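You operate a simulated robot arm through the tools that you are given. There is no shell and no other tool. Be economical: measure what you need, move in short steps, check, and stop when the job is done.

You are at the controls of a simulated robot arm. One attempt, no reset.

## Task
Connect the beige hose to the wall valve and test it with a RINSE.
Fine: coupling pushed home, clamp bar locked, valve knob ON, one run, dial back to OFF.

Only the result counts: the job must be done as asked and must still hold three seconds after the hand-in. Knocking over, shifting, dropping, spilling or breaking anything else fails it.

## Robot
A 6-joint arm with a two-finger parallel gripper, fixed in place. Base frame: the origin is at the foot of the arm, x ahead of it, y to its left, z up. Readings come in cm, degrees, newtons and seconds.
With the tool pointing down near the work surface it reaches from about 32 to 70 cm from the base axis. Its first joint turns from -166.0 to 166.0 degrees. Payload 4.1 kg.
Tool frame: the origin (TCP) lies between the finger pads and is the grasp point; the fingertips stand 2.3 cm ahead of it; z points along the fingers, y is the line along which they close. Largest opening 9.4 cm; finger width 3.8, thickness 1; the body of the gripper, 5.4 by 9.6 cm, starts 3.9 cm behind the TCP.
Orientation is told as [roll, pitch, yaw] about the base's x, y, z axes, in that order, counted from this pose: with the fingers straight down and closing along the base's y, the tool's x points along the base's -x, its y along +y and its z along -z.

## Interface
- The arm moves only by the tool apply_moves. Its argument "plan" is a list of rows, each a list of 7 numbers: the shift along the tool's x, y, z in units of 25 mm (1.0 is 25 mm), then the turn, a rotation vector about the tool's x, y, z in units of 5 degrees (1.0 is 5 degrees), then the gripper command, from -1 (fully open) to 1 (shut), values between in proportion. In form: [[tx, ty, tz, ax, ay, az, claw], ...]. A call has 1 to 10 rows; each row shifts and turns the commanded pose from where the row before left it, along the tool's axes as they then stand. A call with a number of a shift or a turn outside -1 to 1 is refused whole. Each row takes 0.2 s and may step no farther than 5 cm and 8.6 degrees from the row before; otherwise, or with a gripper value out of range, the whole call is refused. Where a pose cannot be reached the arm comes as near as it can. A force on the tool above 40 N (or 10 N above the force at the start of the call, whichever is more), or a blocked arm, ends the call early, and 0.2 s more pass. The fingers move at their own pace (about 4.5 cm/s each) and stop on an object; they squeeze with about 41 N. The grip force told is the motor's: it shows also when the fingers shut on nothing. Time passes only in rows, and 0.2 s behind the last, so rows that do not move let the fingers close. It gives the time, the measured TCP pose, the force on the tool (base axes), the opening and the grip force at its end, in the units of the frame above (readings bear some noise).
- Cameras (640 x 400 px; columns grow to the right, rows downward): "scene" is fixed at [5.09, -50.09, 150.26]; the picture's right is [0.87, -0.49, 0.00], its down [-0.14, -0.25, -0.96] and it looks along [0.47, 0.84, -0.28] (base axes); focal length 319 px, centre (320, 200). "wrist" rides on the gripper at [8.6, 1.6, -7.5] in the tool frame; the picture's right is [-0.18, 0.98, 0.00], its down [-0.58, -0.11, -0.81] and it looks along [-0.79, -0.15, 0.59] (tool axes); focal length 243 px, centre (320, 200). There is no depth. A picture from a camera that has moved, and an enlarged one, comes with that camera's place and axes in the base frame and with its lens.
- camera(camera): a new picture of that camera. It takes no simulated time.
- move_column(by): slides the trunk up (or, below 0, down) by that many cm; the arm rides with it, the base frame stays. It gives what a move gives, with no picture.
- zoom(camera, box): a new picture of the part [left, top, right, bottom] of that camera's present view, enlarged. It takes no simulated time.
- sign_off(): hands the job in; it is judged then, once.

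Work in short steps. Places have to be worked out from the pictures, the camera data and where the tool is seen: move nearer, look again, correct. Check each grasp and each placing, and mend what went wrong. You have 120 turns and 84 pictures in all, those below and enlarged ones among them. Open the gripper and draw the arm clear of the work before you hand the job in, unless the task says otherwise; then end with one line.

The tools are called after "Call:" as a command line: name --pt "numbers of a row" for each row, then --argument value for the rest, lists and objects as JSON in quotes. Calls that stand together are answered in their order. apply_moves: Moves the arm, as the interface text tells. Its arguments: {"type":"object","properties":{"plan":{"type":"array","items":{"type":"array","items":{"type":"number"}}}},"required":["plan"]} The other tools are called the same way: move_column (by) slides the trunk up or down; camera (camera) takes a picture; zoom (camera, box) takes an enlarged picture of a part of a camera's view; sign_off () hands the job in.

At the start:

```text
time: 0.0
ee_pos: [29.68, 0.98, 139.7]
tool_rot: [0.0, 0.0, 0.0]
contact_force: [0.0, 0.9, -0.5]
width: 9.35
gripper_force: 0.0
trunk travel left (down, up): [-52.5, 6.5]
```

scene: 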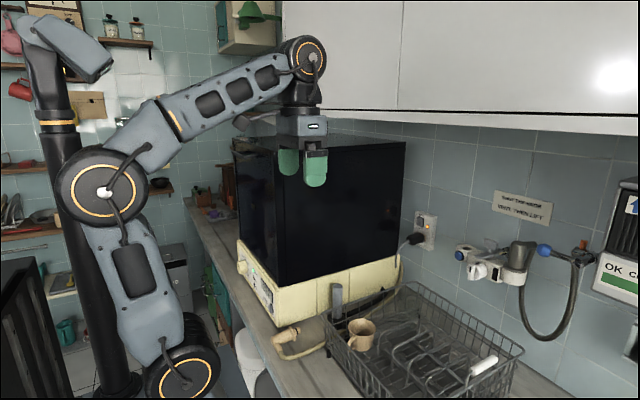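
wrist: 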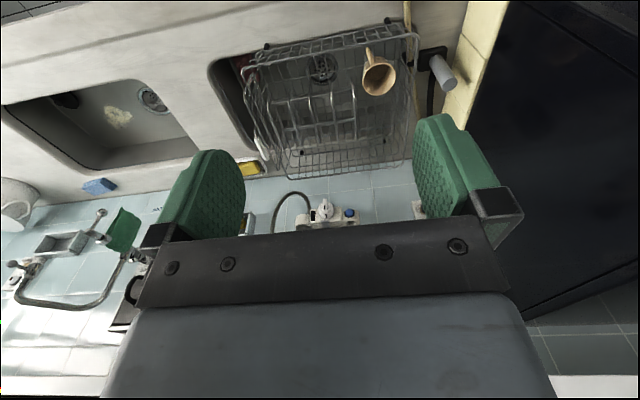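

The scene shows a dishwasher-like machine on the counter, a wall valve to the right with a hose, and a beige hose near the rack. I'll zoom in on these parts first.

Call:
zoom --camera "scene" --box '[430, 170, 640, 301]'

Call:
zoom --camera "scene" --box '[220, 230, 420, 355]'

Call:
zoom --camera "wrist" --box '[230, 20, 490, 240]'

```text
3.05 times, centred on (535, 236) of scene
camera zoom: at [5.09, -50.09, 150.26], right [0.87, -0.49, 0.0], down [-0.14, -0.25, -0.96], along [0.47, 0.84, -0.28], focal length 972 px, centre (-335, 92)
```

zoom: 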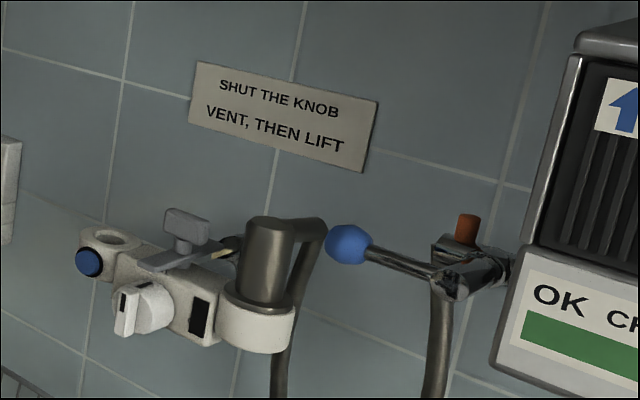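

```text
3.20 times, centred on (320, 292) of scene
camera zoom: at [5.09, -50.09, 150.26], right [0.87, -0.49, 0.0], down [-0.14, -0.25, -0.96], along [0.47, 0.84, -0.28], focal length 1020 px, centre (320, -96)
```

zoom: 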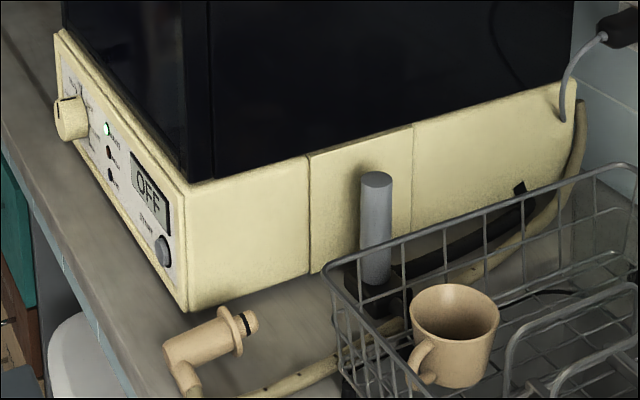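

```text
1.82 times, centred on (360, 130) of wrist
camera zoom: at [21.14, 2.6, 146.95], right [0.18, 0.98, 0.0], down [0.58, -0.11, 0.81], along [0.79, -0.15, -0.59], focal length 441 px, centre (247, 327)
```

zoom: 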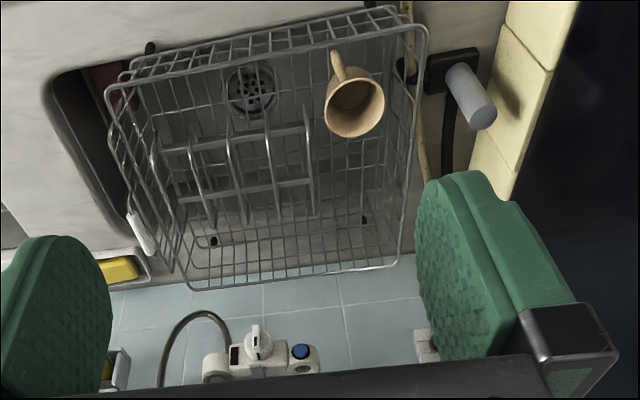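

The knob triangulates to about (75,-6,110), the blue button to about (76,0,111), and the machine front to x≈37. I'll move forward and down for a closer look at the valve.

Call:
apply_moves --pt "-1 -0.2 0.8 0 0 0 -1" --pt "-1 -0.2 0.8 0 0 0 -1" --pt "-1 -0.2 0.8 0 0 0 -1" --pt "-1 -0.2 0.8 0 0 0 -1" --pt "-1 -0.2 0.8 0 0 0 -1" --pt "-1 -0.2 0.8 0 0 0 -1" --pt "-1 -0.2 0.8 0 0 0 -1"

Call:
camera --camera "wrist"

Call:
camera --camera "scene"

```text
time: 1.6
ee_pos: [47.45, -2.39, 125.64]
tool_rot: [0.0, -0.1, 0.0]
contact_force: [-0.5, -0.6, -0.4]
width: 9.4
gripper_force: 0.0
trunk travel left (down, up): [-52.5, 6.5]
```

```text
78 pictures are left
camera wrist: at [38.8, -0.86, 133.04], right [0.18, 0.98, 0.0], down [0.58, -0.11, 0.81], along [0.79, -0.15, -0.59], focal length 243 px, centre (320, 200)
```

wrist: 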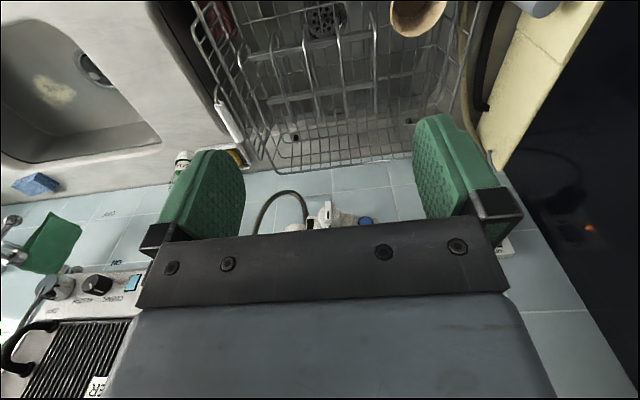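

```text
77 pictures are left
```

scene: 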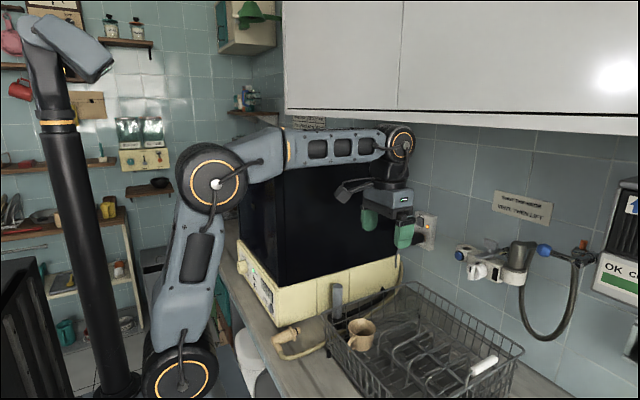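

The view of the valve is partly blocked by the hand. I'll zoom the scene camera tightly on the valve, the hose end and the dial.

Call:
zoom --camera "scene" --box '[448, 228, 544, 288]'

Call:
zoom --camera "scene" --box '[230, 235, 294, 320]'

Call:
zoom --camera "scene" --box '[260, 310, 360, 370]'

```text
6.67 times, centred on (496, 258) of scene
camera zoom: at [5.09, -50.09, 150.26], right [0.87, -0.49, 0.0], down [-0.14, -0.25, -0.96], along [0.47, 0.84, -0.28], focal length 2125 px, centre (-853, -187)
```

zoom: 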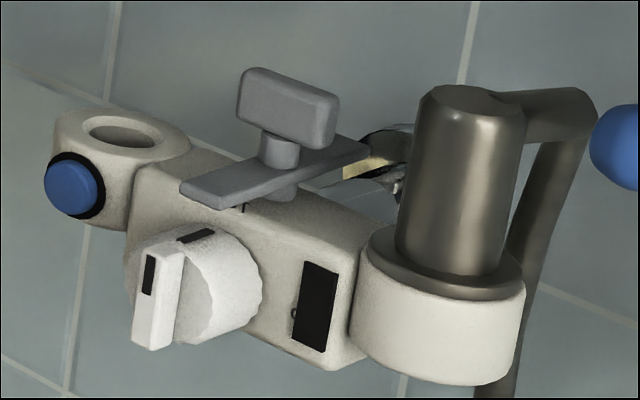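

```text
4.71 times, centred on (262, 278) of scene
camera zoom: at [5.09, -50.09, 150.26], right [0.87, -0.49, 0.0], down [-0.14, -0.25, -0.96], along [0.47, 0.84, -0.28], focal length 1500 px, centre (593, -165)
```

zoom: 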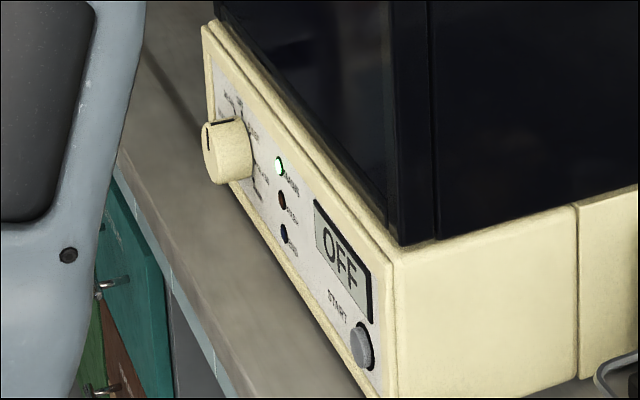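

```text
6.40 times, centred on (310, 340) of scene
camera zoom: at [5.09, -50.09, 150.26], right [0.87, -0.49, 0.0], down [-0.14, -0.25, -0.96], along [0.47, 0.84, -0.28], focal length 2040 px, centre (384, -696)
```

zoom: 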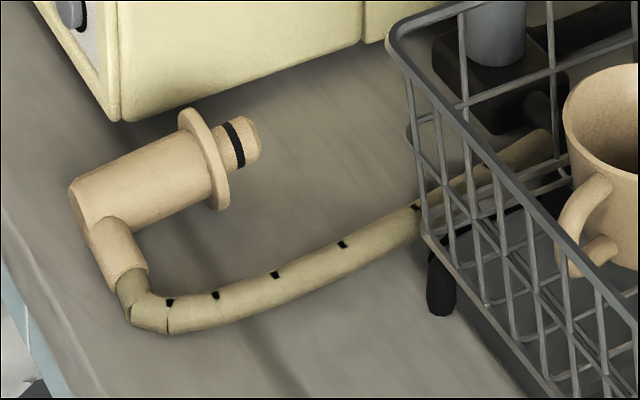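

Layout: there's an empty left port beside the blue vent button. The clamp bar sits crosswise in the middle (unlocked), the knob is on the front and the grey supply hose is in the right port. I plan to carry the coupling plug-down with the tool level toward the wall and the camera above. I'll test that half-turn of the wrist unloaded now, which will also let me inspect the valve.

Call:
apply_moves --pt "1 0 0 0 0 1 -1" --pt "0 0 0 0 0 1 -1" --pt "0 0 0 0 0 1 -1" --pt "0 0 0 0 0 1 -1" --pt "0 0 0 0 0 1 -1" --pt "0 0 0 0 0 1 -1" --pt "0 0 0 0 0 1 -1" --pt "0 0 0 0 0 1 -1" --pt "0 0 0 0 0 1 -1" --pt "0 0 0 0 0 1 -1"

Call:
apply_moves --pt "0 0 0 0 0 1 -1" --pt "0 0 0 0 0 1 -1" --pt "0 0 0 0 0 1 -1" --pt "0 0 0 0 0 1 -1" --pt "0 0 0 0 0 1 -1" --pt "0 0 0 0 0 1 -1" --pt "0 0 0 0 0 1 -1" --pt "0 0 0 0 0 1 -1" --pt "0 0 0 0 0 1 -1" --pt "0 0 0 0 0 1 -1"

Call:
apply_moves --pt "0 0 0 0 0 1 -1" --pt "0 0 0 0 0 1 -1" --pt "0 0 0 0 0 1 -1" --pt "0 0 0 0 0 1 -1" --pt "0 0 0 0 0 1 -1" --pt "0 0 0 0 0 1 -1" --pt "0 0 0 0 0 1 -1" --pt "0 0 0 0 0 1 -1" --pt "0 0 0 0 0 1 -1" --pt "0 0 0 0 0 1 -1"

Call:
apply_moves --pt "0 0 0 0 0 1 -1" --pt "0 0 0 0 0 1 -1" --pt "0 0 0 0 0 1 -1" --pt "0 0 0 0 0 1 -1" --pt "0 0 0 0 0 1 -1" --pt "0 0 0 0 0 1 -1"

```text
time: 3.8
ee_pos: [44.72, -2.44, 125.51]
tool_rot: [0.0, 0.0, -50.1]
contact_force: [0.1, -0.4, 0.0]
width: 9.4
gripper_force: 0.1
trunk travel left (down, up): [-52.5, 6.5]
```

```text
time: 6.0
ee_pos: [44.74, -2.55, 125.67]
tool_rot: [0.0, 0.1, -100.0]
contact_force: [-0.7, -0.1, 0.7]
width: 9.42
gripper_force: 0.0
trunk travel left (down, up): [-52.5, 6.5]
```

```text
time: 8.2
ee_pos: [44.79, -2.61, 125.7]
tool_rot: [0.0, 0.0, -150.1]
contact_force: [0.3, 0.8, 0.4]
width: 9.42
gripper_force: 0.0
trunk travel left (down, up): [-52.5, 6.5]
```

```text
time: 9.6
ee_pos: [44.52, -4.81, 125.43]
tool_rot: [-0.2, -0.1, -179.7]
contact_force: [0.3, 0.1, 0.6]
width: 9.42
gripper_force: 0.0
out of reach, approached as far as the arm can: row 6
trunk travel left (down, up): [-52.5, 6.5]
```

The last joint stops near ±174°, so the camera-above carry isn't practical. Instead I'll grasp with yaw +180, which is within range at the hose's azimuth, and work the valve with the camera below. I'll unwind to yaw 0 now.

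Call:
apply_moves --pt "0 0 0 0 0 -1 -1" --pt "0 0 0 0 0 -1 -1" --pt "0 0 0 0 0 -1 -1" --pt "0 0 0 0 0 -1 -1" --pt "0 0 0 0 0 -1 -1" --pt "0 0 0 0 0 -1 -1" --pt "0 0 0 0 0 -1 -1" --pt "0 0 0 0 0 -1 -1" --pt "0 0 0 0 0 -1 -1" --pt "0 0 0 0 0 -1 -1"

Call:
apply_moves --pt "0 0 0 0 0 -1 -1" --pt "0 0 0 0 0 -1 -1" --pt "0 0 0 0 0 -1 -1" --pt "0 0 0 0 0 -1 -1" --pt "0 0 0 0 0 -1 -1" --pt "0 0 0 0 0 -1 -1" --pt "0 0 0 0 0 -1 -1" --pt "0 0 0 0 0 -1 -1" --pt "0 0 0 0 0 -1 -1" --pt "0 0 0 0 0 -1 -1"

Call:
apply_moves --pt "0 0 0 0 0 -1 -1" --pt "0 0 0 0 0 -1 -1" --pt "0 0 0 0 0 -1 -1" --pt "0 0 0 0 0 -1 -1" --pt "0 0 0 0 0 -1 -1" --pt "0 0 0 0 0 -1 -1" --pt "0 0 0 0 0 -1 -1" --pt "0 0 0 0 0 -1 -1" --pt "0 0 0 0 0 -1 -1" --pt "0 0 0 0 0 -1 -1"

Call:
apply_moves --pt "0 0 0 0 0 -1 -1" --pt "0 0 0 0 0 -1 -1" --pt "0 0 0 0 0 -1 -1" --pt "0 0 0 0 0 -1 -1" --pt "0 0 0 0 0 -1 -1" --pt "0 0 0 0 0 -1 -1"

```text
time: 11.8
ee_pos: [44.59, -4.72, 125.65]
tool_rot: [-0.1, 0.0, -129.9]
contact_force: [-0.2, 0.4, 0.6]
width: 9.4
gripper_force: 0.1
trunk travel left (down, up): [-52.5, 6.5]
```

```text
time: 14.0
ee_pos: [44.55, -4.6, 125.52]
tool_rot: [-0.1, 0.0, -79.9]
contact_force: [0.6, 0.3, 0.4]
width: 9.4
gripper_force: 0.1
trunk travel left (down, up): [-52.5, 6.5]
```

```text
time: 16.2
ee_pos: [44.38, -4.85, 125.64]
tool_rot: [0.0, -0.1, -29.9]
contact_force: [0.2, -0.7, 0.3]
width: 9.42
gripper_force: 0.1
trunk travel left (down, up): [-52.5, 6.5]
```

```text
time: 17.6
ee_pos: [44.45, -4.76, 125.61]
tool_rot: [0.0, 0.1, 0.1]
contact_force: [-0.2, -1.1, 0.5]
width: 9.41
gripper_force: 0.1
trunk travel left (down, up): [-52.5, 6.5]
```

Now I'll tilt the tool 40° toward the wall and look at the valve.

Call:
apply_moves --pt "0 0 0 0 -1 0 -1" --pt "0 0 0 0 -1 0 -1" --pt "0 0 0 0 -1 0 -1" --pt "0 0 0 0 -1 0 -1" --pt "0 0 0 0 -1 0 -1" --pt "0 0 0 0 -1 0 -1" --pt "0 0 0 0 -1 0 -1" --pt "0 0 0 0 -1 0 -1"

Call:
camera --camera "wrist"

```text
time: 19.4
ee_pos: [44.48, -4.78, 125.45]
tool_rot: [0.0, -40.1, 0.1]
contact_force: [0.1, 0.1, -0.1]
width: 9.41
gripper_force: 0.1
trunk travel left (down, up): [-52.5, 6.5]
```

```text
73 pictures are left
camera wrist: at [33.13, -3.1, 125.6], right [0.14, 0.98, 0.12], down [-0.07, -0.11, 0.99], along [0.99, -0.15, 0.06], focal length 243 px, centre (320, 200)
```

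wrist: 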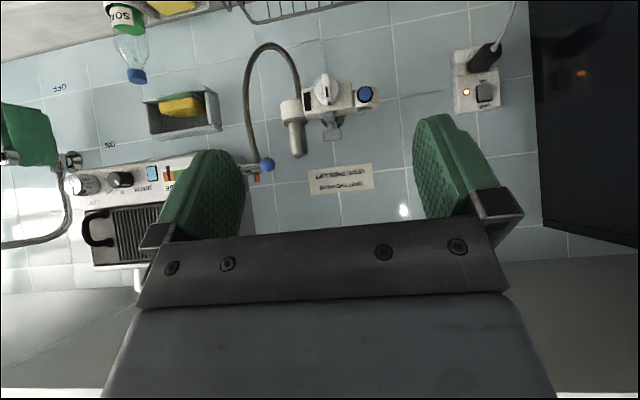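

Call:
zoom --camera "wrist" --box '[270, 60, 398, 140]'

```text
5.00 times, centred on (334, 100) of wrist
camera zoom: at [33.13, -3.1, 125.6], right [0.14, 0.98, 0.12], down [-0.07, -0.11, 0.99], along [0.99, -0.15, 0.06], focal length 1213 px, centre (250, 700)
```

zoom: 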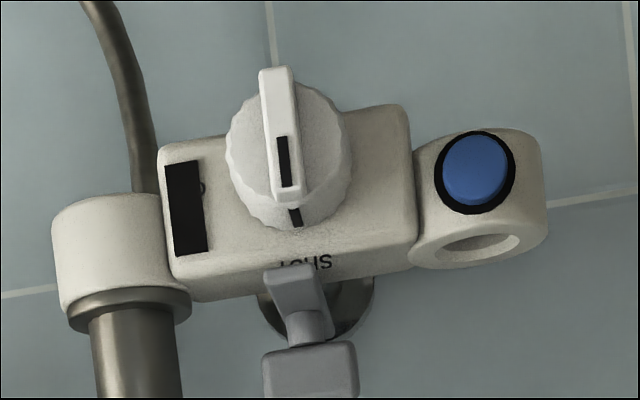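

The knob pointer is at SHUT (straight up). The port hole triangulates to about (80.0, 0.5, 112.7) and the wall to x≈90. Next I'll untilt and go to the hose end.

Call:
apply_moves --pt "0 0 0 0 1 0 -1" --pt "0 0 0 0 1 0 -1" --pt "0 0 0 0 1 0 -1" --pt "0 0 0 0 1 0 -1" --pt "0 0 0 0 1 0 -1" --pt "0 0 0 0 1 0 -1" --pt "0 0 0 0 1 0 -1" --pt "0 0 0 0 1 0 -1" --pt "0.8 1 0 0 0 -1 -1"

Call:
apply_moves --pt "0.8 0.9 0 0 0 -1 -1" --pt "0.8 0.9 0 0 0 -1 -1" --pt "0.6 0.9 0 0 0 -1 -1" --pt "0.6 0.9 0 0 0 -1 -1" --pt "0.4 0.9 0 0 0 -1 -1" --pt "0.4 0.9 0 0 0 -1 -1" --pt "0.4 0.9 0 0 0 -1 -1" --pt "0.4 0.9 0 0 0 -1 -1" --pt "0.2 0.8 0 0 0 -1 -1" --pt "0 0 0 0 0 -1 -1"

```text
time: 21.4
ee_pos: [42.69, -2.2, 125.69]
tool_rot: [0.0, 0.0, 5.0]
contact_force: [-0.6, -1.1, -0.4]
width: 9.42
gripper_force: 0.0
trunk travel left (down, up): [-52.5, 6.5]
```

```text
time: 23.6
ee_pos: [23.94, 11.67, 125.58]
tool_rot: [-0.1, 0.0, 55.0]
contact_force: [-0.3, -0.4, -0.2]
width: 9.4
gripper_force: 0.1
trunk travel left (down, up): [-52.5, 6.5]
```

Moving straight over the hose end, then I'll continue the turn.

Call:
apply_moves --pt "-1 0 0 0 0 0 -1" --pt "-1 0 0 0 0 0 -1" --pt "-1 0 0 0 0 0 -1" --pt "-1 0 0 0 0 0 -1" --pt "-1 0 0 0 0 0 -1" --pt "-1 0 0 0 0 0 -1" --pt "-0.9 0 0 0 0 0 -1" --pt "0 0 0 0 0 -1 -1" --pt "0 0 0 0 0 -1 -1" --pt "0 0 0 0 0 -1 -1"

Call:
apply_moves --pt "0 0 0 0 0 -1 -1" --pt "0 0 0 0 0 -1 -1" --pt "0 0 0 0 0 -1 -1" --pt "0 0 0 0 0 -1 -1" --pt "0 0 0 0 0 -1 -1" --pt "0 0 0 0 0 -1 -1" --pt "0 0 0 0 0 -1 -1" --pt "0 0 0 0 0 -1 -1" --pt "0 0 0 0 0 -1 -1" --pt "0 0 0 0 0 -1 -1"

Call:
apply_moves --pt "0 0 0 0 0 -1 -1" --pt "0 0 0 0 0 -1 -1" --pt "0 0 0 0 0 -1 -1" --pt "0 0 0 0 0 -1 -1" --pt "0 0 0 0 0 -1 -1" --pt "0 0 0 0 0 -1 -1" --pt "0 0 0 0 0 -1 -1" --pt "0 0 0 0 0 -1 -1" --pt "0 0 0 0 0 -1 -1" --pt "0 0 0 0 0 -1 -1"

Call:
apply_moves --pt "0 0 1 0 0 -0.4 -1" --pt "0 0 1 0 0 -0.4 -1" --pt "0 0 1 0 0 -0.4 -1" --pt "0 0 1 0 0 -0.4 -1" --pt "0 0 1 0 0 -0.4 -1"

Call:
camera --camera "wrist"

Call:
camera --camera "scene"

```text
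time: 25.8
ee_pos: [33.7, 25.7, 125.65]
tool_rot: [0.0, -0.1, 70.1]
contact_force: [-0.2, 0.3, 0.8]
width: 9.39
gripper_force: 0.0
trunk travel left (down, up): [-52.5, 6.5]
```

```text
time: 28.0
ee_pos: [33.69, 25.68, 125.41]
tool_rot: [0.0, 0.1, 120.1]
contact_force: [-0.6, 0.7, 0.1]
width: 9.37
gripper_force: 0.2
trunk travel left (down, up): [-52.5, 6.5]
```

```text
time: 30.2
ee_pos: [33.86, 25.43, 125.54]
tool_rot: [0.0, 0.0, 170.1]
contact_force: [5.8, -23.9, -13.1]
width: 8.37
gripper_force: 0.1
trunk travel left (down, up): [-52.5, 6.5]
```

```text
time: 31.4
ee_pos: [33.66, 25.45, 113.14]
tool_rot: [-0.2, 0.1, 180.0]
contact_force: [1.8, -15.1, 7.6]
width: 8.71
gripper_force: 0.1
trunk travel left (down, up): [-52.5, 6.5]
```

```text
71 pictures are left
camera wrist: at [42.27, 23.79, 120.41], right [-0.18, -0.98, 0.0], down [-0.58, 0.11, 0.81], along [-0.79, 0.15, -0.59], focal length 243 px, centre (320, 200)
```

wrist: 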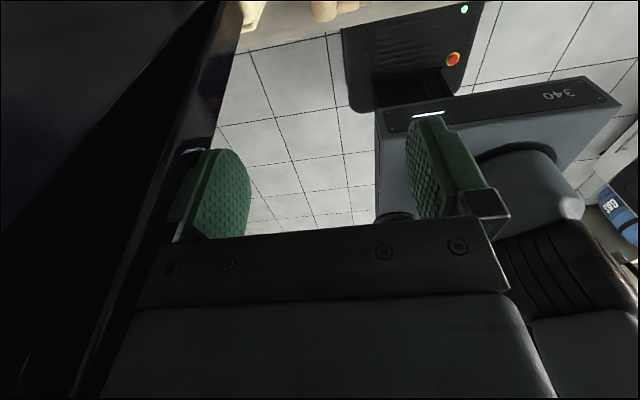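

```text
70 pictures are left
```

scene: 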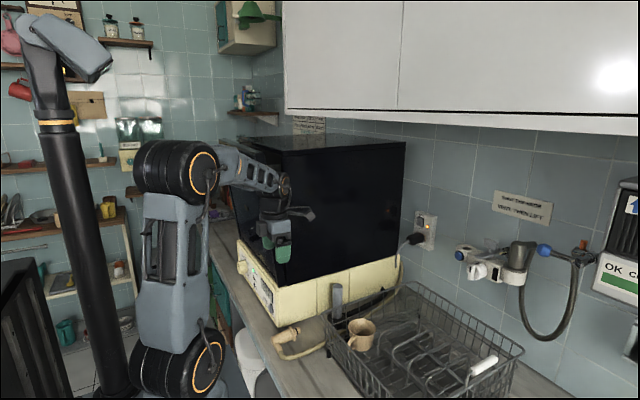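

The fingers touched the machine's side, about 15–24 N sideways, so its face is nearer than I judged (y≈31). I'll back away in −y straight away.

Call:
apply_moves --pt "0 1 0 0 0 0 -1" --pt "0 0.6 0 0 0 0 -1"

Call:
zoom --camera "scene" --box '[220, 230, 420, 355]'

```text
time: 32.0
ee_pos: [33.66, 21.83, 113.05]
tool_rot: [0.0, 0.0, 180.0]
contact_force: [-0.3, 0.8, 1.2]
width: 9.41
gripper_force: 0.1
trunk travel left (down, up): [-52.5, 6.5]
```

```text
3.20 times, centred on (320, 292) of scene
camera zoom: at [5.09, -50.09, 150.26], right [0.87, -0.49, 0.0], down [-0.14, -0.25, -0.96], along [0.47, 0.84, -0.28], focal length 1020 px, centre (320, -96)
```

zoom: 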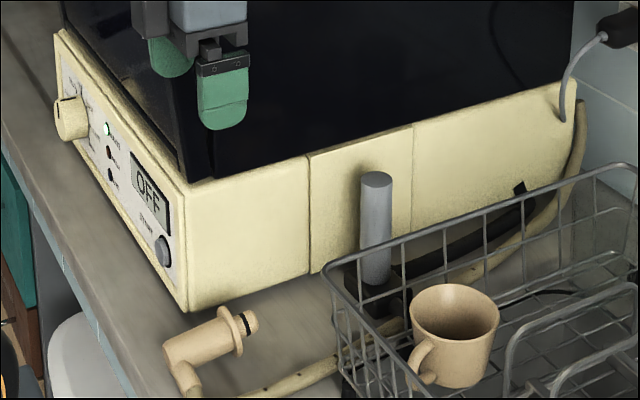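

The machine has not shifted: the pixels are the same, and the projection of the fingertip matches exactly. I'll lower toward the coupling to see it between the fingers.

Call:
apply_moves --pt "0 0 1 0 0 0 -1" --pt "0 0 1 0 0 0 -1" --pt "0 0 1 0 0 0 -1" --pt "0 0 1 0 0 0 -1" --pt "0 0 1 0 0 0 -1" --pt "0 0 1 0 0 0 -1" --pt "0 0 1 0 0 0 -1"

Call:
camera --camera "wrist"

Call:
zoom --camera "scene" --box '[220, 260, 380, 360]'

```text
time: 33.6
ee_pos: [33.7, 21.7, 95.39]
tool_rot: [0.1, 0.0, 180.0]
contact_force: [-0.8, -0.1, -0.2]
width: 9.4
gripper_force: 0.1
trunk travel left (down, up): [-52.5, 6.5]
```

```text
68 pictures are left
camera wrist: at [42.35, 20.05, 102.82], right [-0.18, -0.98, 0.0], down [-0.58, 0.11, 0.81], along [-0.79, 0.15, -0.59], focal length 243 px, centre (320, 200)
```

wrist: 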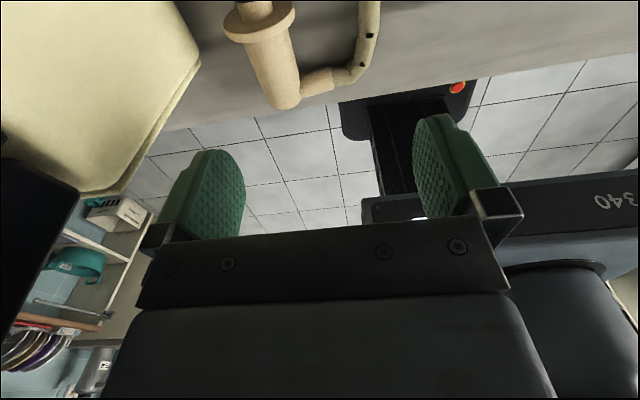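

```text
4.00 times, centred on (300, 310) of scene
camera zoom: at [5.09, -50.09, 150.26], right [0.87, -0.49, 0.0], down [-0.14, -0.25, -0.96], along [0.47, 0.84, -0.28], focal length 1275 px, centre (400, -240)
```

zoom: 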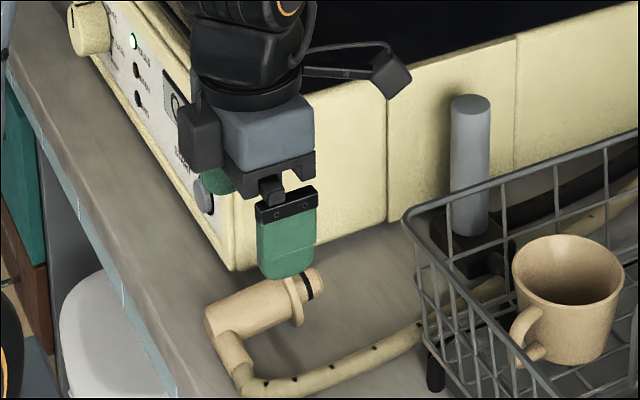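

The coupling axis runs from about (32.2,25.6) to (37.7,25.0) at z≈83.4, with the machine side at y≈30.5, so there isn't much room. I'll zoom both cameras to measure how much shank is free between nozzle and flange.

Call:
zoom --camera "wrist" --box '[190, 0, 398, 130]'

Call:
zoom --camera "scene" --box '[264, 320, 328, 360]'

```text
3.08 times, centred on (294, 65) of wrist
camera zoom: at [42.35, 20.05, 102.82], right [-0.18, -0.98, 0.0], down [-0.58, 0.11, 0.81], along [-0.79, 0.15, -0.59], focal length 746 px, centre (400, 615)
```

zoom: 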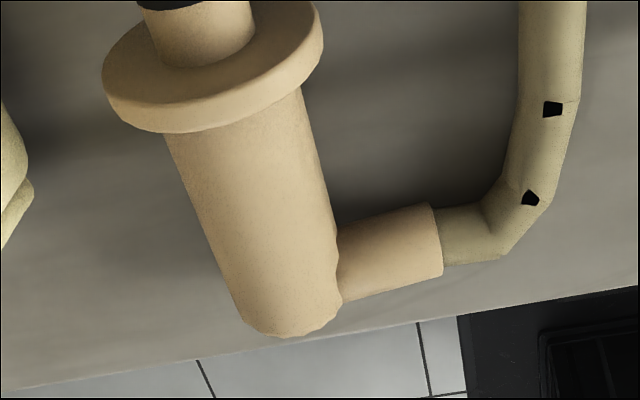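

```text
10.00 times, centred on (296, 340) of scene
camera zoom: at [5.09, -50.09, 150.26], right [0.87, -0.49, 0.0], down [-0.14, -0.25, -0.96], along [0.47, 0.84, -0.28], focal length 3188 px, centre (560, -1200)
```

zoom: 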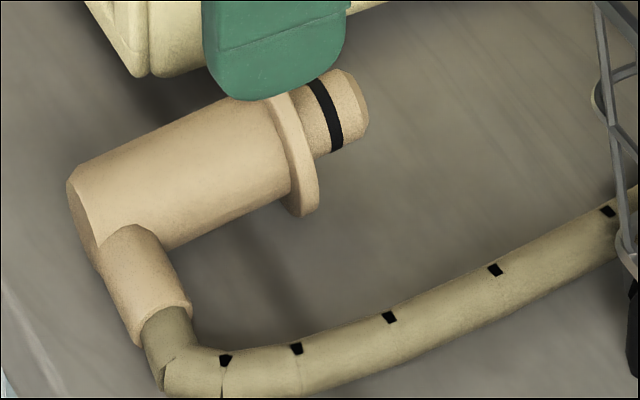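

The free shank is about 3.9 cm (x≈33.7–37.5), just enough for the fingers. I'll lean the hand 12° away from the machine, narrow the opening to about 6 cm, and line up above the coupling.

Call:
apply_moves --pt "0 0 0 0 0 0 -0.28" --pt "0 0 0 0 0 0 -0.28" --pt "0.76 0 0.5 0.8 0 0.25 -0.28" --pt "0 0 0 0.8 0 0.25 -0.28" --pt "0 0 0 0.8 0 0 -0.28" --pt "0 -0.4 0.4 0 0 0 -0.28" --pt "0 -0.3 0.4 0 0 0 -0.28"

Call:
zoom --camera "scene" --box '[248, 300, 344, 360]'

Call:
zoom --camera "wrist" --box '[160, 0, 480, 200]'

```text
time: 35.2
ee_pos: [35.8, 23.85, 92.67]
tool_rot: [-12.0, -0.2, 177.6]
contact_force: [0.7, -0.2, 0.1]
width: 6.04
gripper_force: 0.0
trunk travel left (down, up): [-52.5, 6.5]
```

```text
6.67 times, centred on (296, 330) of scene
camera zoom: at [5.09, -50.09, 150.26], right [0.87, -0.49, 0.0], down [-0.14, -0.25, -0.96], along [0.47, 0.84, -0.28], focal length 2125 px, centre (480, -667)
```

zoom: 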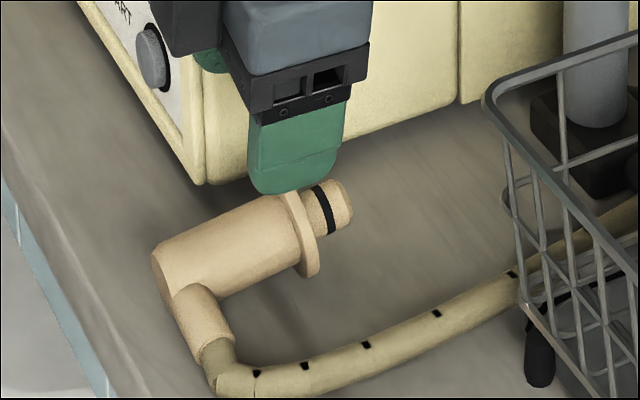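

```text
2.00 times, centred on (320, 100) of wrist
camera zoom: at [44.25, 20.34, 99.53], right [-0.23, -0.95, -0.2], down [-0.58, -0.04, 0.81], along [-0.78, 0.3, -0.55], focal length 485 px, centre (320, 400)
```

zoom: 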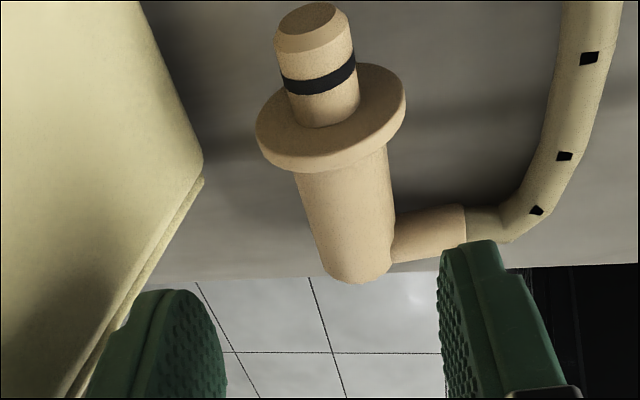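

Lined up. I'll descend 5.5 cm along the tool axis and check.

Call:
apply_moves --pt "0 0.1 0.8 0 0 0 -0.28" --pt "0 0 0.7 0 0 0 -0.28" --pt "0 0 0.7 0 0 0 -0.28"

Call:
zoom --camera "scene" --box '[248, 300, 344, 360]'

Call:
zoom --camera "wrist" --box '[160, 50, 480, 250]'

```text
time: 36.0
ee_pos: [35.83, 24.73, 87.28]
tool_rot: [-12.0, -0.1, 177.5]
contact_force: [-0.2, 0.3, -0.1]
width: 6.0
gripper_force: 0.0
trunk travel left (down, up): [-52.5, 6.5]
```

```text
6.67 times, centred on (296, 330) of scene
camera zoom: at [5.09, -50.09, 150.26], right [0.87, -0.49, 0.0], down [-0.14, -0.25, -0.96], along [0.47, 0.84, -0.28], focal length 2125 px, centre (480, -667)
```

zoom: 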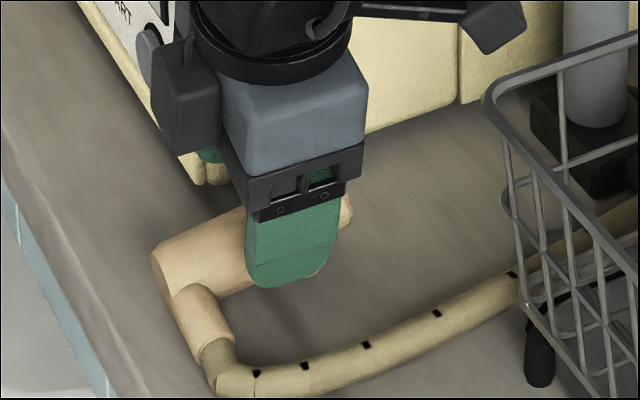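

```text
2.00 times, centred on (320, 150) of wrist
camera zoom: at [44.33, 21.22, 94.13], right [-0.23, -0.95, -0.2], down [-0.58, -0.04, 0.81], along [-0.78, 0.3, -0.55], focal length 485 px, centre (320, 300)
```

zoom: 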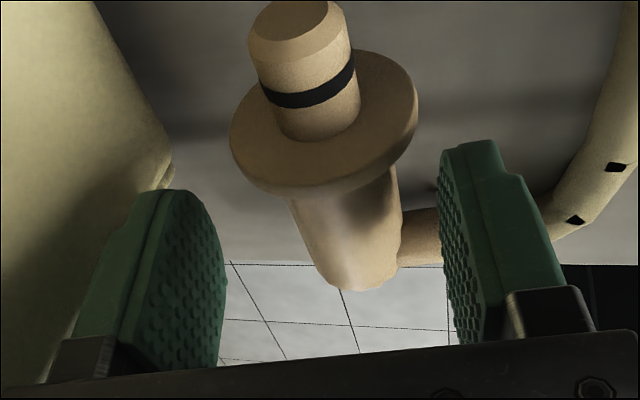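

Looks fine. I'll shift 0.3 cm toward −x to centre between nozzle and flange, and descend the last 2.4 cm.

Call:
apply_moves --pt "-0.12 0 0.3 0 0 0 -0.28" --pt "0 0 0.35 0 0 0 -0.28" --pt "0 0 0.33 0 0 0 -0.28"

Call:
zoom --camera "scene" --box '[248, 300, 344, 360]'

Call:
zoom --camera "wrist" --box '[160, 50, 480, 250]'

```text
time: 36.8
ee_pos: [35.6, 25.53, 84.98]
tool_rot: [-11.3, -0.2, 177.4]
contact_force: [-0.2, -0.2, 0.4]
width: 6.02
gripper_force: 0.1
trunk travel left (down, up): [-52.5, 6.5]
```

```text
6.67 times, centred on (296, 330) of scene
camera zoom: at [5.09, -50.09, 150.26], right [0.87, -0.49, 0.0], down [-0.14, -0.25, -0.96], along [0.47, 0.84, -0.28], focal length 2125 px, centre (480, -667)
```

zoom: 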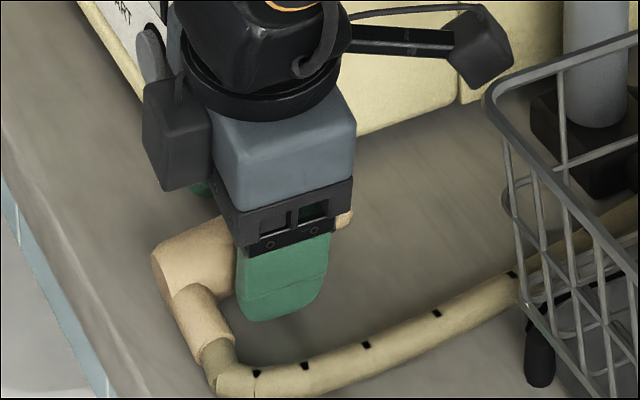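

```text
2.00 times, centred on (320, 150) of wrist
camera zoom: at [44.13, 21.97, 91.92], right [-0.23, -0.95, -0.19], down [-0.58, -0.03, 0.81], along [-0.78, 0.3, -0.55], focal length 485 px, centre (320, 300)
```

zoom: 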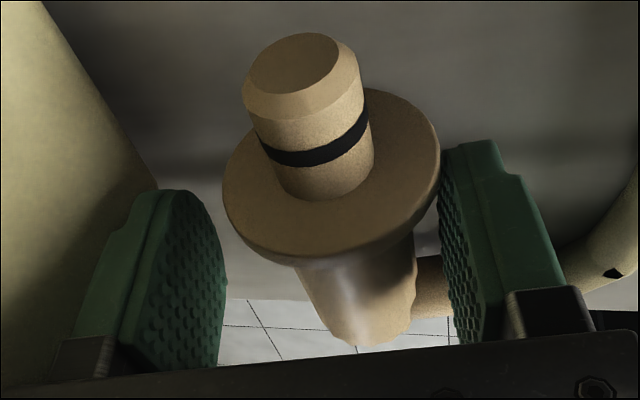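

The coupling is between the fingers, behind the flange. I'll close the gripper.

Call:
apply_moves --pt "0 0.15 0 0 0 0 0.0" --pt "0 0 0 0 0 0 0.3" --pt "0 0 0 0 0 0 1" --pt "0 0 0 0 0 0 1" --pt "0 0 0 0 0 0 1"

Call:
zoom --camera "wrist" --box '[160, 50, 480, 250]'

```text
time: 38.0
ee_pos: [35.61, 25.23, 85.21]
tool_rot: [-11.6, -0.2, 177.3]
contact_force: [0.8, 0.0, -0.5]
width: 4.66
gripper_force: 40.7
out of reach, approached as far as the arm can: row 1
trunk travel left (down, up): [-52.5, 6.5]
```

```text
2.00 times, centred on (320, 150) of wrist
camera zoom: at [44.17, 21.82, 92.1], right [-0.23, -0.95, -0.19], down [-0.58, -0.03, 0.81], along [-0.78, 0.3, -0.55], focal length 485 px, centre (320, 300)
```

zoom: 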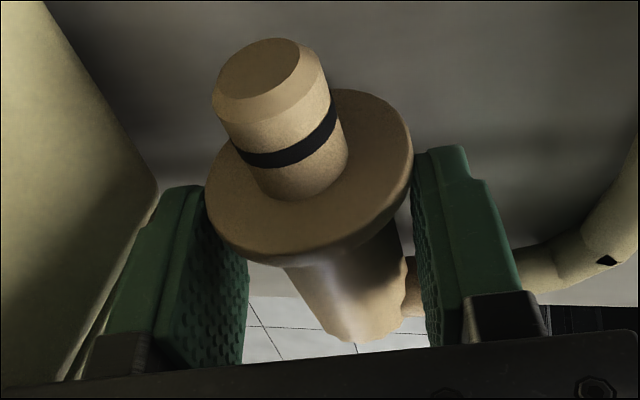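

The width of 4.66 cm shows the pads caught the flange rim, not the shank. I'll reopen, shift back 0.5 cm and yaw +5° to match the coupling axis, then look before closing again.

Call:
apply_moves --pt "0 0 0 0 0 0 -0.28" --pt "0 0 -0.4 0 0 0 -0.28" --pt "0 0 -0.6 0 0 -0.5 -0.28" --pt "-0.24 -0.1 0 0 0 -0.5 -0.28"

Call:
zoom --camera "scene" --box '[248, 300, 344, 360]'

Call:
zoom --camera "wrist" --box '[160, 50, 480, 250]'

```text
time: 39.0
ee_pos: [34.97, 25.18, 87.89]
tool_rot: [-11.5, 0.9, -177.7]
contact_force: [0.9, -0.2, -0.1]
width: 6.05
gripper_force: 0.1
trunk travel left (down, up): [-52.5, 6.5]
```

```text
6.67 times, centred on (296, 330) of scene
camera zoom: at [5.09, -50.09, 150.26], right [0.87, -0.49, 0.0], down [-0.14, -0.25, -0.96], along [0.47, 0.84, -0.28], focal length 2125 px, centre (480, -667)
```

zoom: 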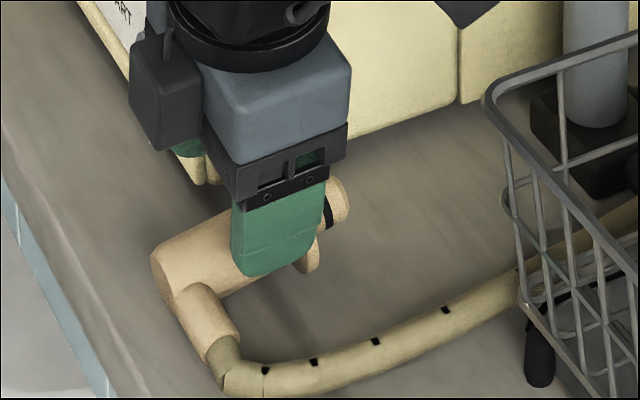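

```text
2.00 times, centred on (320, 150) of wrist
camera zoom: at [43.62, 22.36, 94.9], right [-0.14, -0.97, -0.2], down [-0.59, -0.08, 0.8], along [-0.79, 0.23, -0.56], focal length 485 px, centre (320, 300)
```

zoom: 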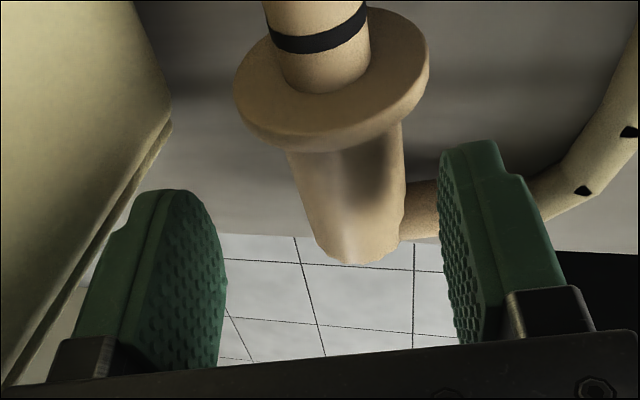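

The reading errors are around 0.5 cm. Combining both views puts the shank gap centre near x≈34.8. I'll descend there and watch for contact with the nozzle.

Call:
apply_moves --pt "-0.08 0.2 0.4 0 0 0 -0.28" --pt "0 0 0.4 0 0 0 -0.28" --pt "0 0 0.35 0 0 0 -0.28"

Call:
zoom --camera "wrist" --box '[160, 50, 480, 250]'

Call:
zoom --camera "scene" --box '[264, 320, 328, 360]'

```text
time: 39.8
ee_pos: [34.9, 26.21, 85.95]
tool_rot: [-11.5, 0.8, -177.9]
contact_force: [-1.5, -19.0, 16.8]
width: 5.31
gripper_force: 0.0
out of reach, approached as far as the arm can: row 1, 2, 3
trunk travel left (down, up): [-52.5, 6.5]
```

```text
2.00 times, centred on (320, 150) of wrist
camera zoom: at [43.68, 23.57, 93.11], right [-0.14, -0.97, -0.2], down [-0.59, -0.08, 0.8], along [-0.79, 0.23, -0.56], focal length 485 px, centre (320, 300)
```

zoom: 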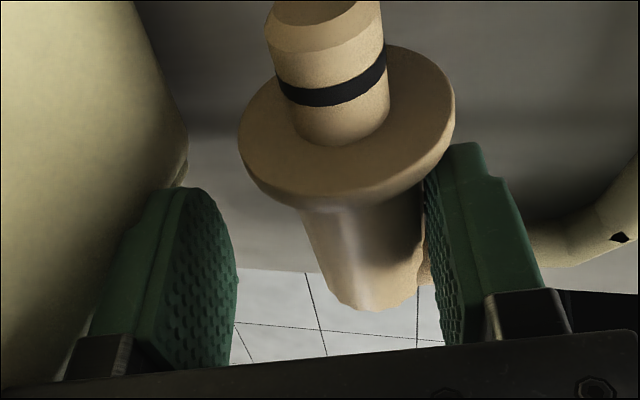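

```text
10.00 times, centred on (296, 340) of scene
camera zoom: at [5.09, -50.09, 150.26], right [0.87, -0.49, 0.0], down [-0.14, -0.25, -0.96], along [0.47, 0.84, -0.28], focal length 3188 px, centre (560, -1200)
```

zoom: 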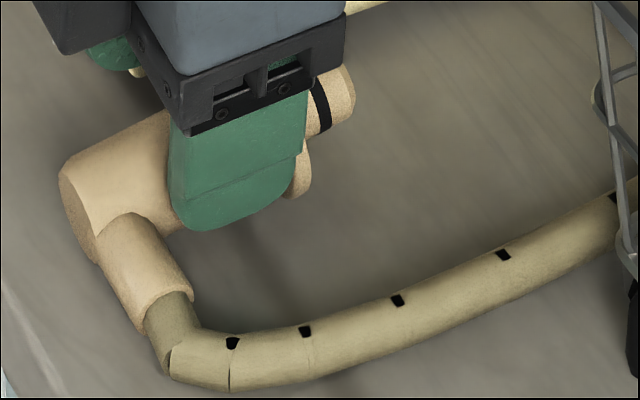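

The wrist hit a joint limit at this yaw. The arm drifted to +y and the outer finger touched the machine again, so I'll back up. I'll then grip at a lower yaw, carry the coupling clear of the machine, and turn it so it can be re-gripped comfortably.

Call:
apply_moves --pt "0 0.3 -0.4 0 0 0 -0.28" --pt "0 0.2 -0.8 0 0 0.6 -0.28" --pt "0 0 0 0 0 0.7 -0.28" --pt "0 0 0 0 0 0.7 -0.28"

Call:
zoom --camera "wrist" --box '[160, 50, 480, 250]'

Call:
zoom --camera "scene" --box '[220, 230, 420, 355]'

```text
time: 40.8
ee_pos: [34.95, 24.65, 88.57]
tool_rot: [-11.9, -1.2, 172.5]
contact_force: [-0.1, 0.7, -0.8]
width: 6.0
gripper_force: 0.1
trunk travel left (down, up): [-52.5, 6.5]
```

```text
2.00 times, centred on (320, 150) of wrist
camera zoom: at [43.4, 20.34, 95.29], right [-0.31, -0.93, -0.2], down [-0.57, 0.01, 0.82], along [-0.76, 0.37, -0.53], focal length 485 px, centre (320, 300)
```

zoom: 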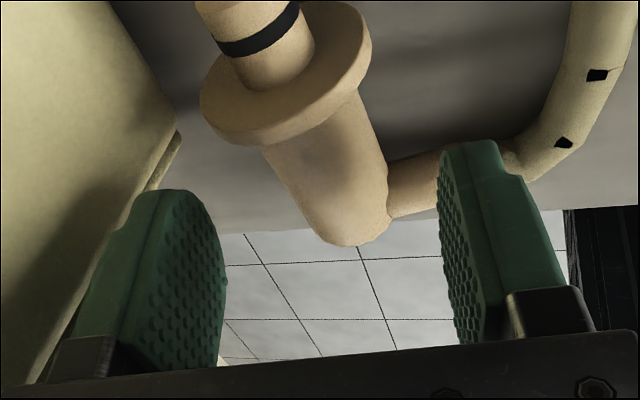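

```text
3.20 times, centred on (320, 292) of scene
camera zoom: at [5.09, -50.09, 150.26], right [0.87, -0.49, 0.0], down [-0.14, -0.25, -0.96], along [0.47, 0.84, -0.28], focal length 1020 px, centre (320, -96)
```

zoom: 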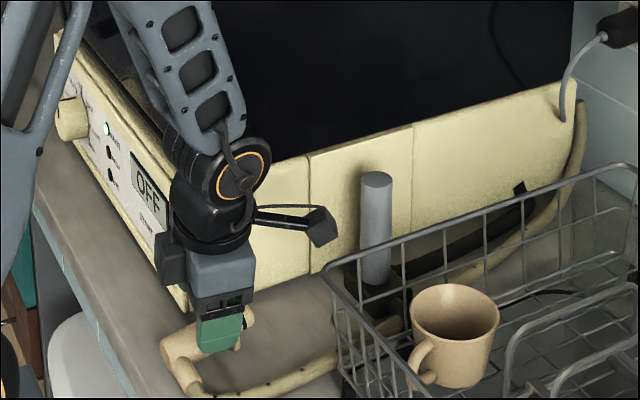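

Machine is still in place. I'll grip the coupling by its flange for now, just to carry it out from beside the machine and turn it.

Call:
apply_moves --pt "0.2 -0.12 0 0 0 0 -0.28" --pt "0 0 0.5 0 0 0 -0.28" --pt "0 0 0.5 0 0 0 -0.28" --pt "0 0 0.48 0 0 0 -0.28" --pt "0 0 0 0 0 0 0.2" --pt "0 0 0 0 0 0 0.5" --pt "0 0 0 0 0 0 0.5"

Call:
zoom --camera "wrist" --box '[160, 50, 480, 250]'

```text
time: 42.4
ee_pos: [35.51, 25.65, 85.04]
tool_rot: [-11.9, -1.2, 172.6]
contact_force: [-0.2, -0.6, 0.0]
width: 4.66
gripper_force: 40.6
trunk travel left (down, up): [-52.5, 6.5]
```

```text
2.00 times, centred on (320, 150) of wrist
camera zoom: at [43.95, 21.37, 91.71], right [-0.31, -0.93, -0.2], down [-0.57, 0.01, 0.82], along [-0.76, 0.37, -0.53], focal length 485 px, centre (320, 300)
```

zoom: 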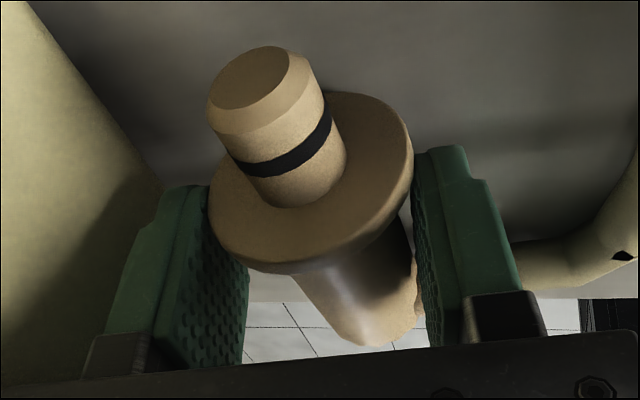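

Gripping the flange (4.66 cm). I'll lift 3 cm, move away from the machine and turn about −35°.

Call:
apply_moves --pt "0 0 -0.6 0 0 0 0.6" --pt "0 0.3 -0.6 0 0 0 0.6" --pt "0 0.7 0 0 0 1 0.6" --pt "0 0.7 0 0 0 1 0.6" --pt "0 0 0 0 0 1 0.6" --pt "0 0 0 0 0 1 0.6" --pt "0 0 0 0 0 1 0.6" --pt "0 0 0 0 0 1 0.6"

Call:
zoom --camera "wrist" --box '[160, 50, 480, 250]'

Call:
zoom --camera "scene" --box '[220, 255, 380, 355]'

```text
time: 43.4
ee_pos: [35.74, 21.6, 87.7]
tool_rot: [-12.4, -1.7, 164.7]
contact_force: [4.4, -1.2, 5.7]
width: 4.65
gripper_force: 41.3
trunk travel left (down, up): [-52.5, 6.5]
stopped in row 4: the force on the tool passed its limit (the readings are from after the stop); the commanded pose is now the measured one
```

```text
2.00 times, centred on (320, 150) of wrist
camera zoom: at [43.47, 16.09, 94.2], right [-0.44, -0.88, -0.21], down [-0.56, 0.08, 0.83], along [-0.71, 0.48, -0.52], focal length 485 px, centre (320, 300)
```

zoom: 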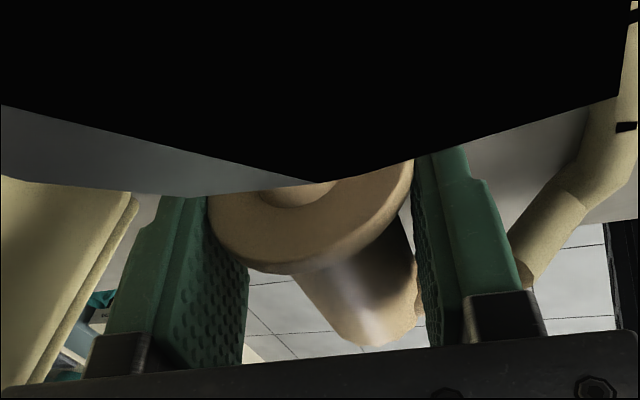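

```text
4.00 times, centred on (300, 305) of scene
camera zoom: at [5.09, -50.09, 150.26], right [0.87, -0.49, 0.0], down [-0.14, -0.25, -0.96], along [0.47, 0.84, -0.28], focal length 1275 px, centre (400, -220)
```

zoom: 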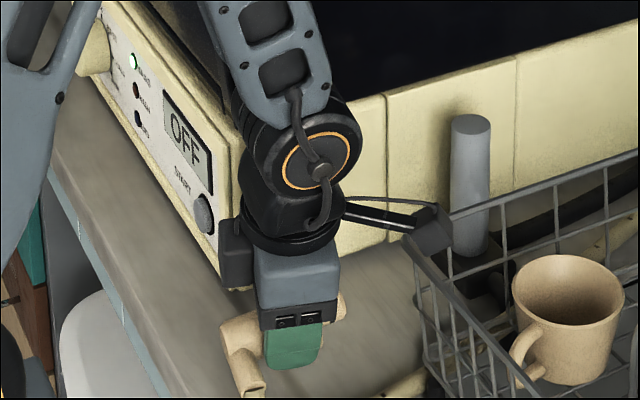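

The camera arm touched the rack corner. I'll reverse that last bit and then raise well clear of the rack.

Call:
apply_moves --pt "-0.3 -0.4 0 0 0 -0.8 0.6" --pt "0 0 -0.8 0 0 0 0.6" --pt "0 0 -1 0 0 0 0.6" --pt "0 0 -1 0 0 0 0.6"

Call:
camera --camera "scene"

```text
time: 44.4
ee_pos: [34.84, 21.35, 94.71]
tool_rot: [-12.4, -1.0, 168.6]
contact_force: [0.4, 0.4, -1.4]
width: 4.64
gripper_force: 41.1
trunk travel left (down, up): [-52.5, 6.5]
```

```text
48 pictures are left
```

scene: 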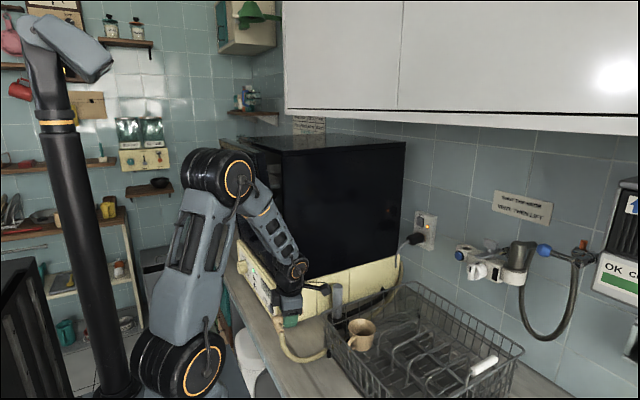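

The rack has not moved. I'll turn the held coupling about 23° while high, then set it down at around (34,24) with the camera arm clear of the rack.

Call:
apply_moves --pt "0 -0.3 0 0 0 0.9 0.6" --pt "0 0 0 0 0 0.9 0.6" --pt "-0.2 0 0 0 0 0.9 0.6" --pt "-0.2 0 0 0 0 0.9 0.6" --pt "0 0 0.9 0 0 0.9 0.6" --pt "0 0 0.9 0 0 0 0.6" --pt "0 0 0.9 0 0 0 0.6"

Call:
zoom --camera "scene" --box '[220, 255, 380, 355]'

```text
time: 46.0
ee_pos: [34.25, 23.89, 88.2]
tool_rot: [-11.1, -5.6, 146.5]
contact_force: [-0.2, 0.2, 0.0]
width: 4.66
gripper_force: 41.3
trunk travel left (down, up): [-52.5, 6.5]
```

```text
4.00 times, centred on (300, 305) of scene
camera zoom: at [5.09, -50.09, 150.26], right [0.87, -0.49, 0.0], down [-0.14, -0.25, -0.96], along [0.47, 0.84, -0.28], focal length 1275 px, centre (400, -220)
```

zoom: 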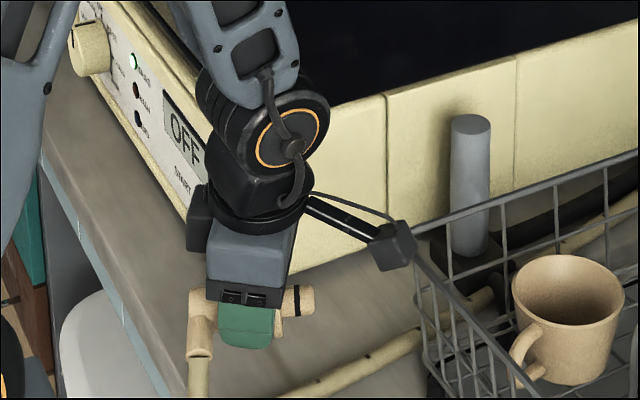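

Clear of the rack. I'll lower the last 3 cm to the counter.

Call:
apply_moves --pt "0 0 0.5 0 0 0 0.6" --pt "0 0 0.4 0 0 0 0.6" --pt "0 0 0.2 0 0 0 0.6"

```text
time: 46.5
ee_pos: [34.5, 24.1, 87.29]
tool_rot: [-11.9, -5.2, 146.2]
contact_force: [-20.4, -10.5, 31.0]
width: 4.66
gripper_force: 41.3
trunk travel left (down, up): [-52.5, 6.5]
stopped in row 2: the force on the tool passed its limit (the readings are from after the stop); the commanded pose is now the measured one
```

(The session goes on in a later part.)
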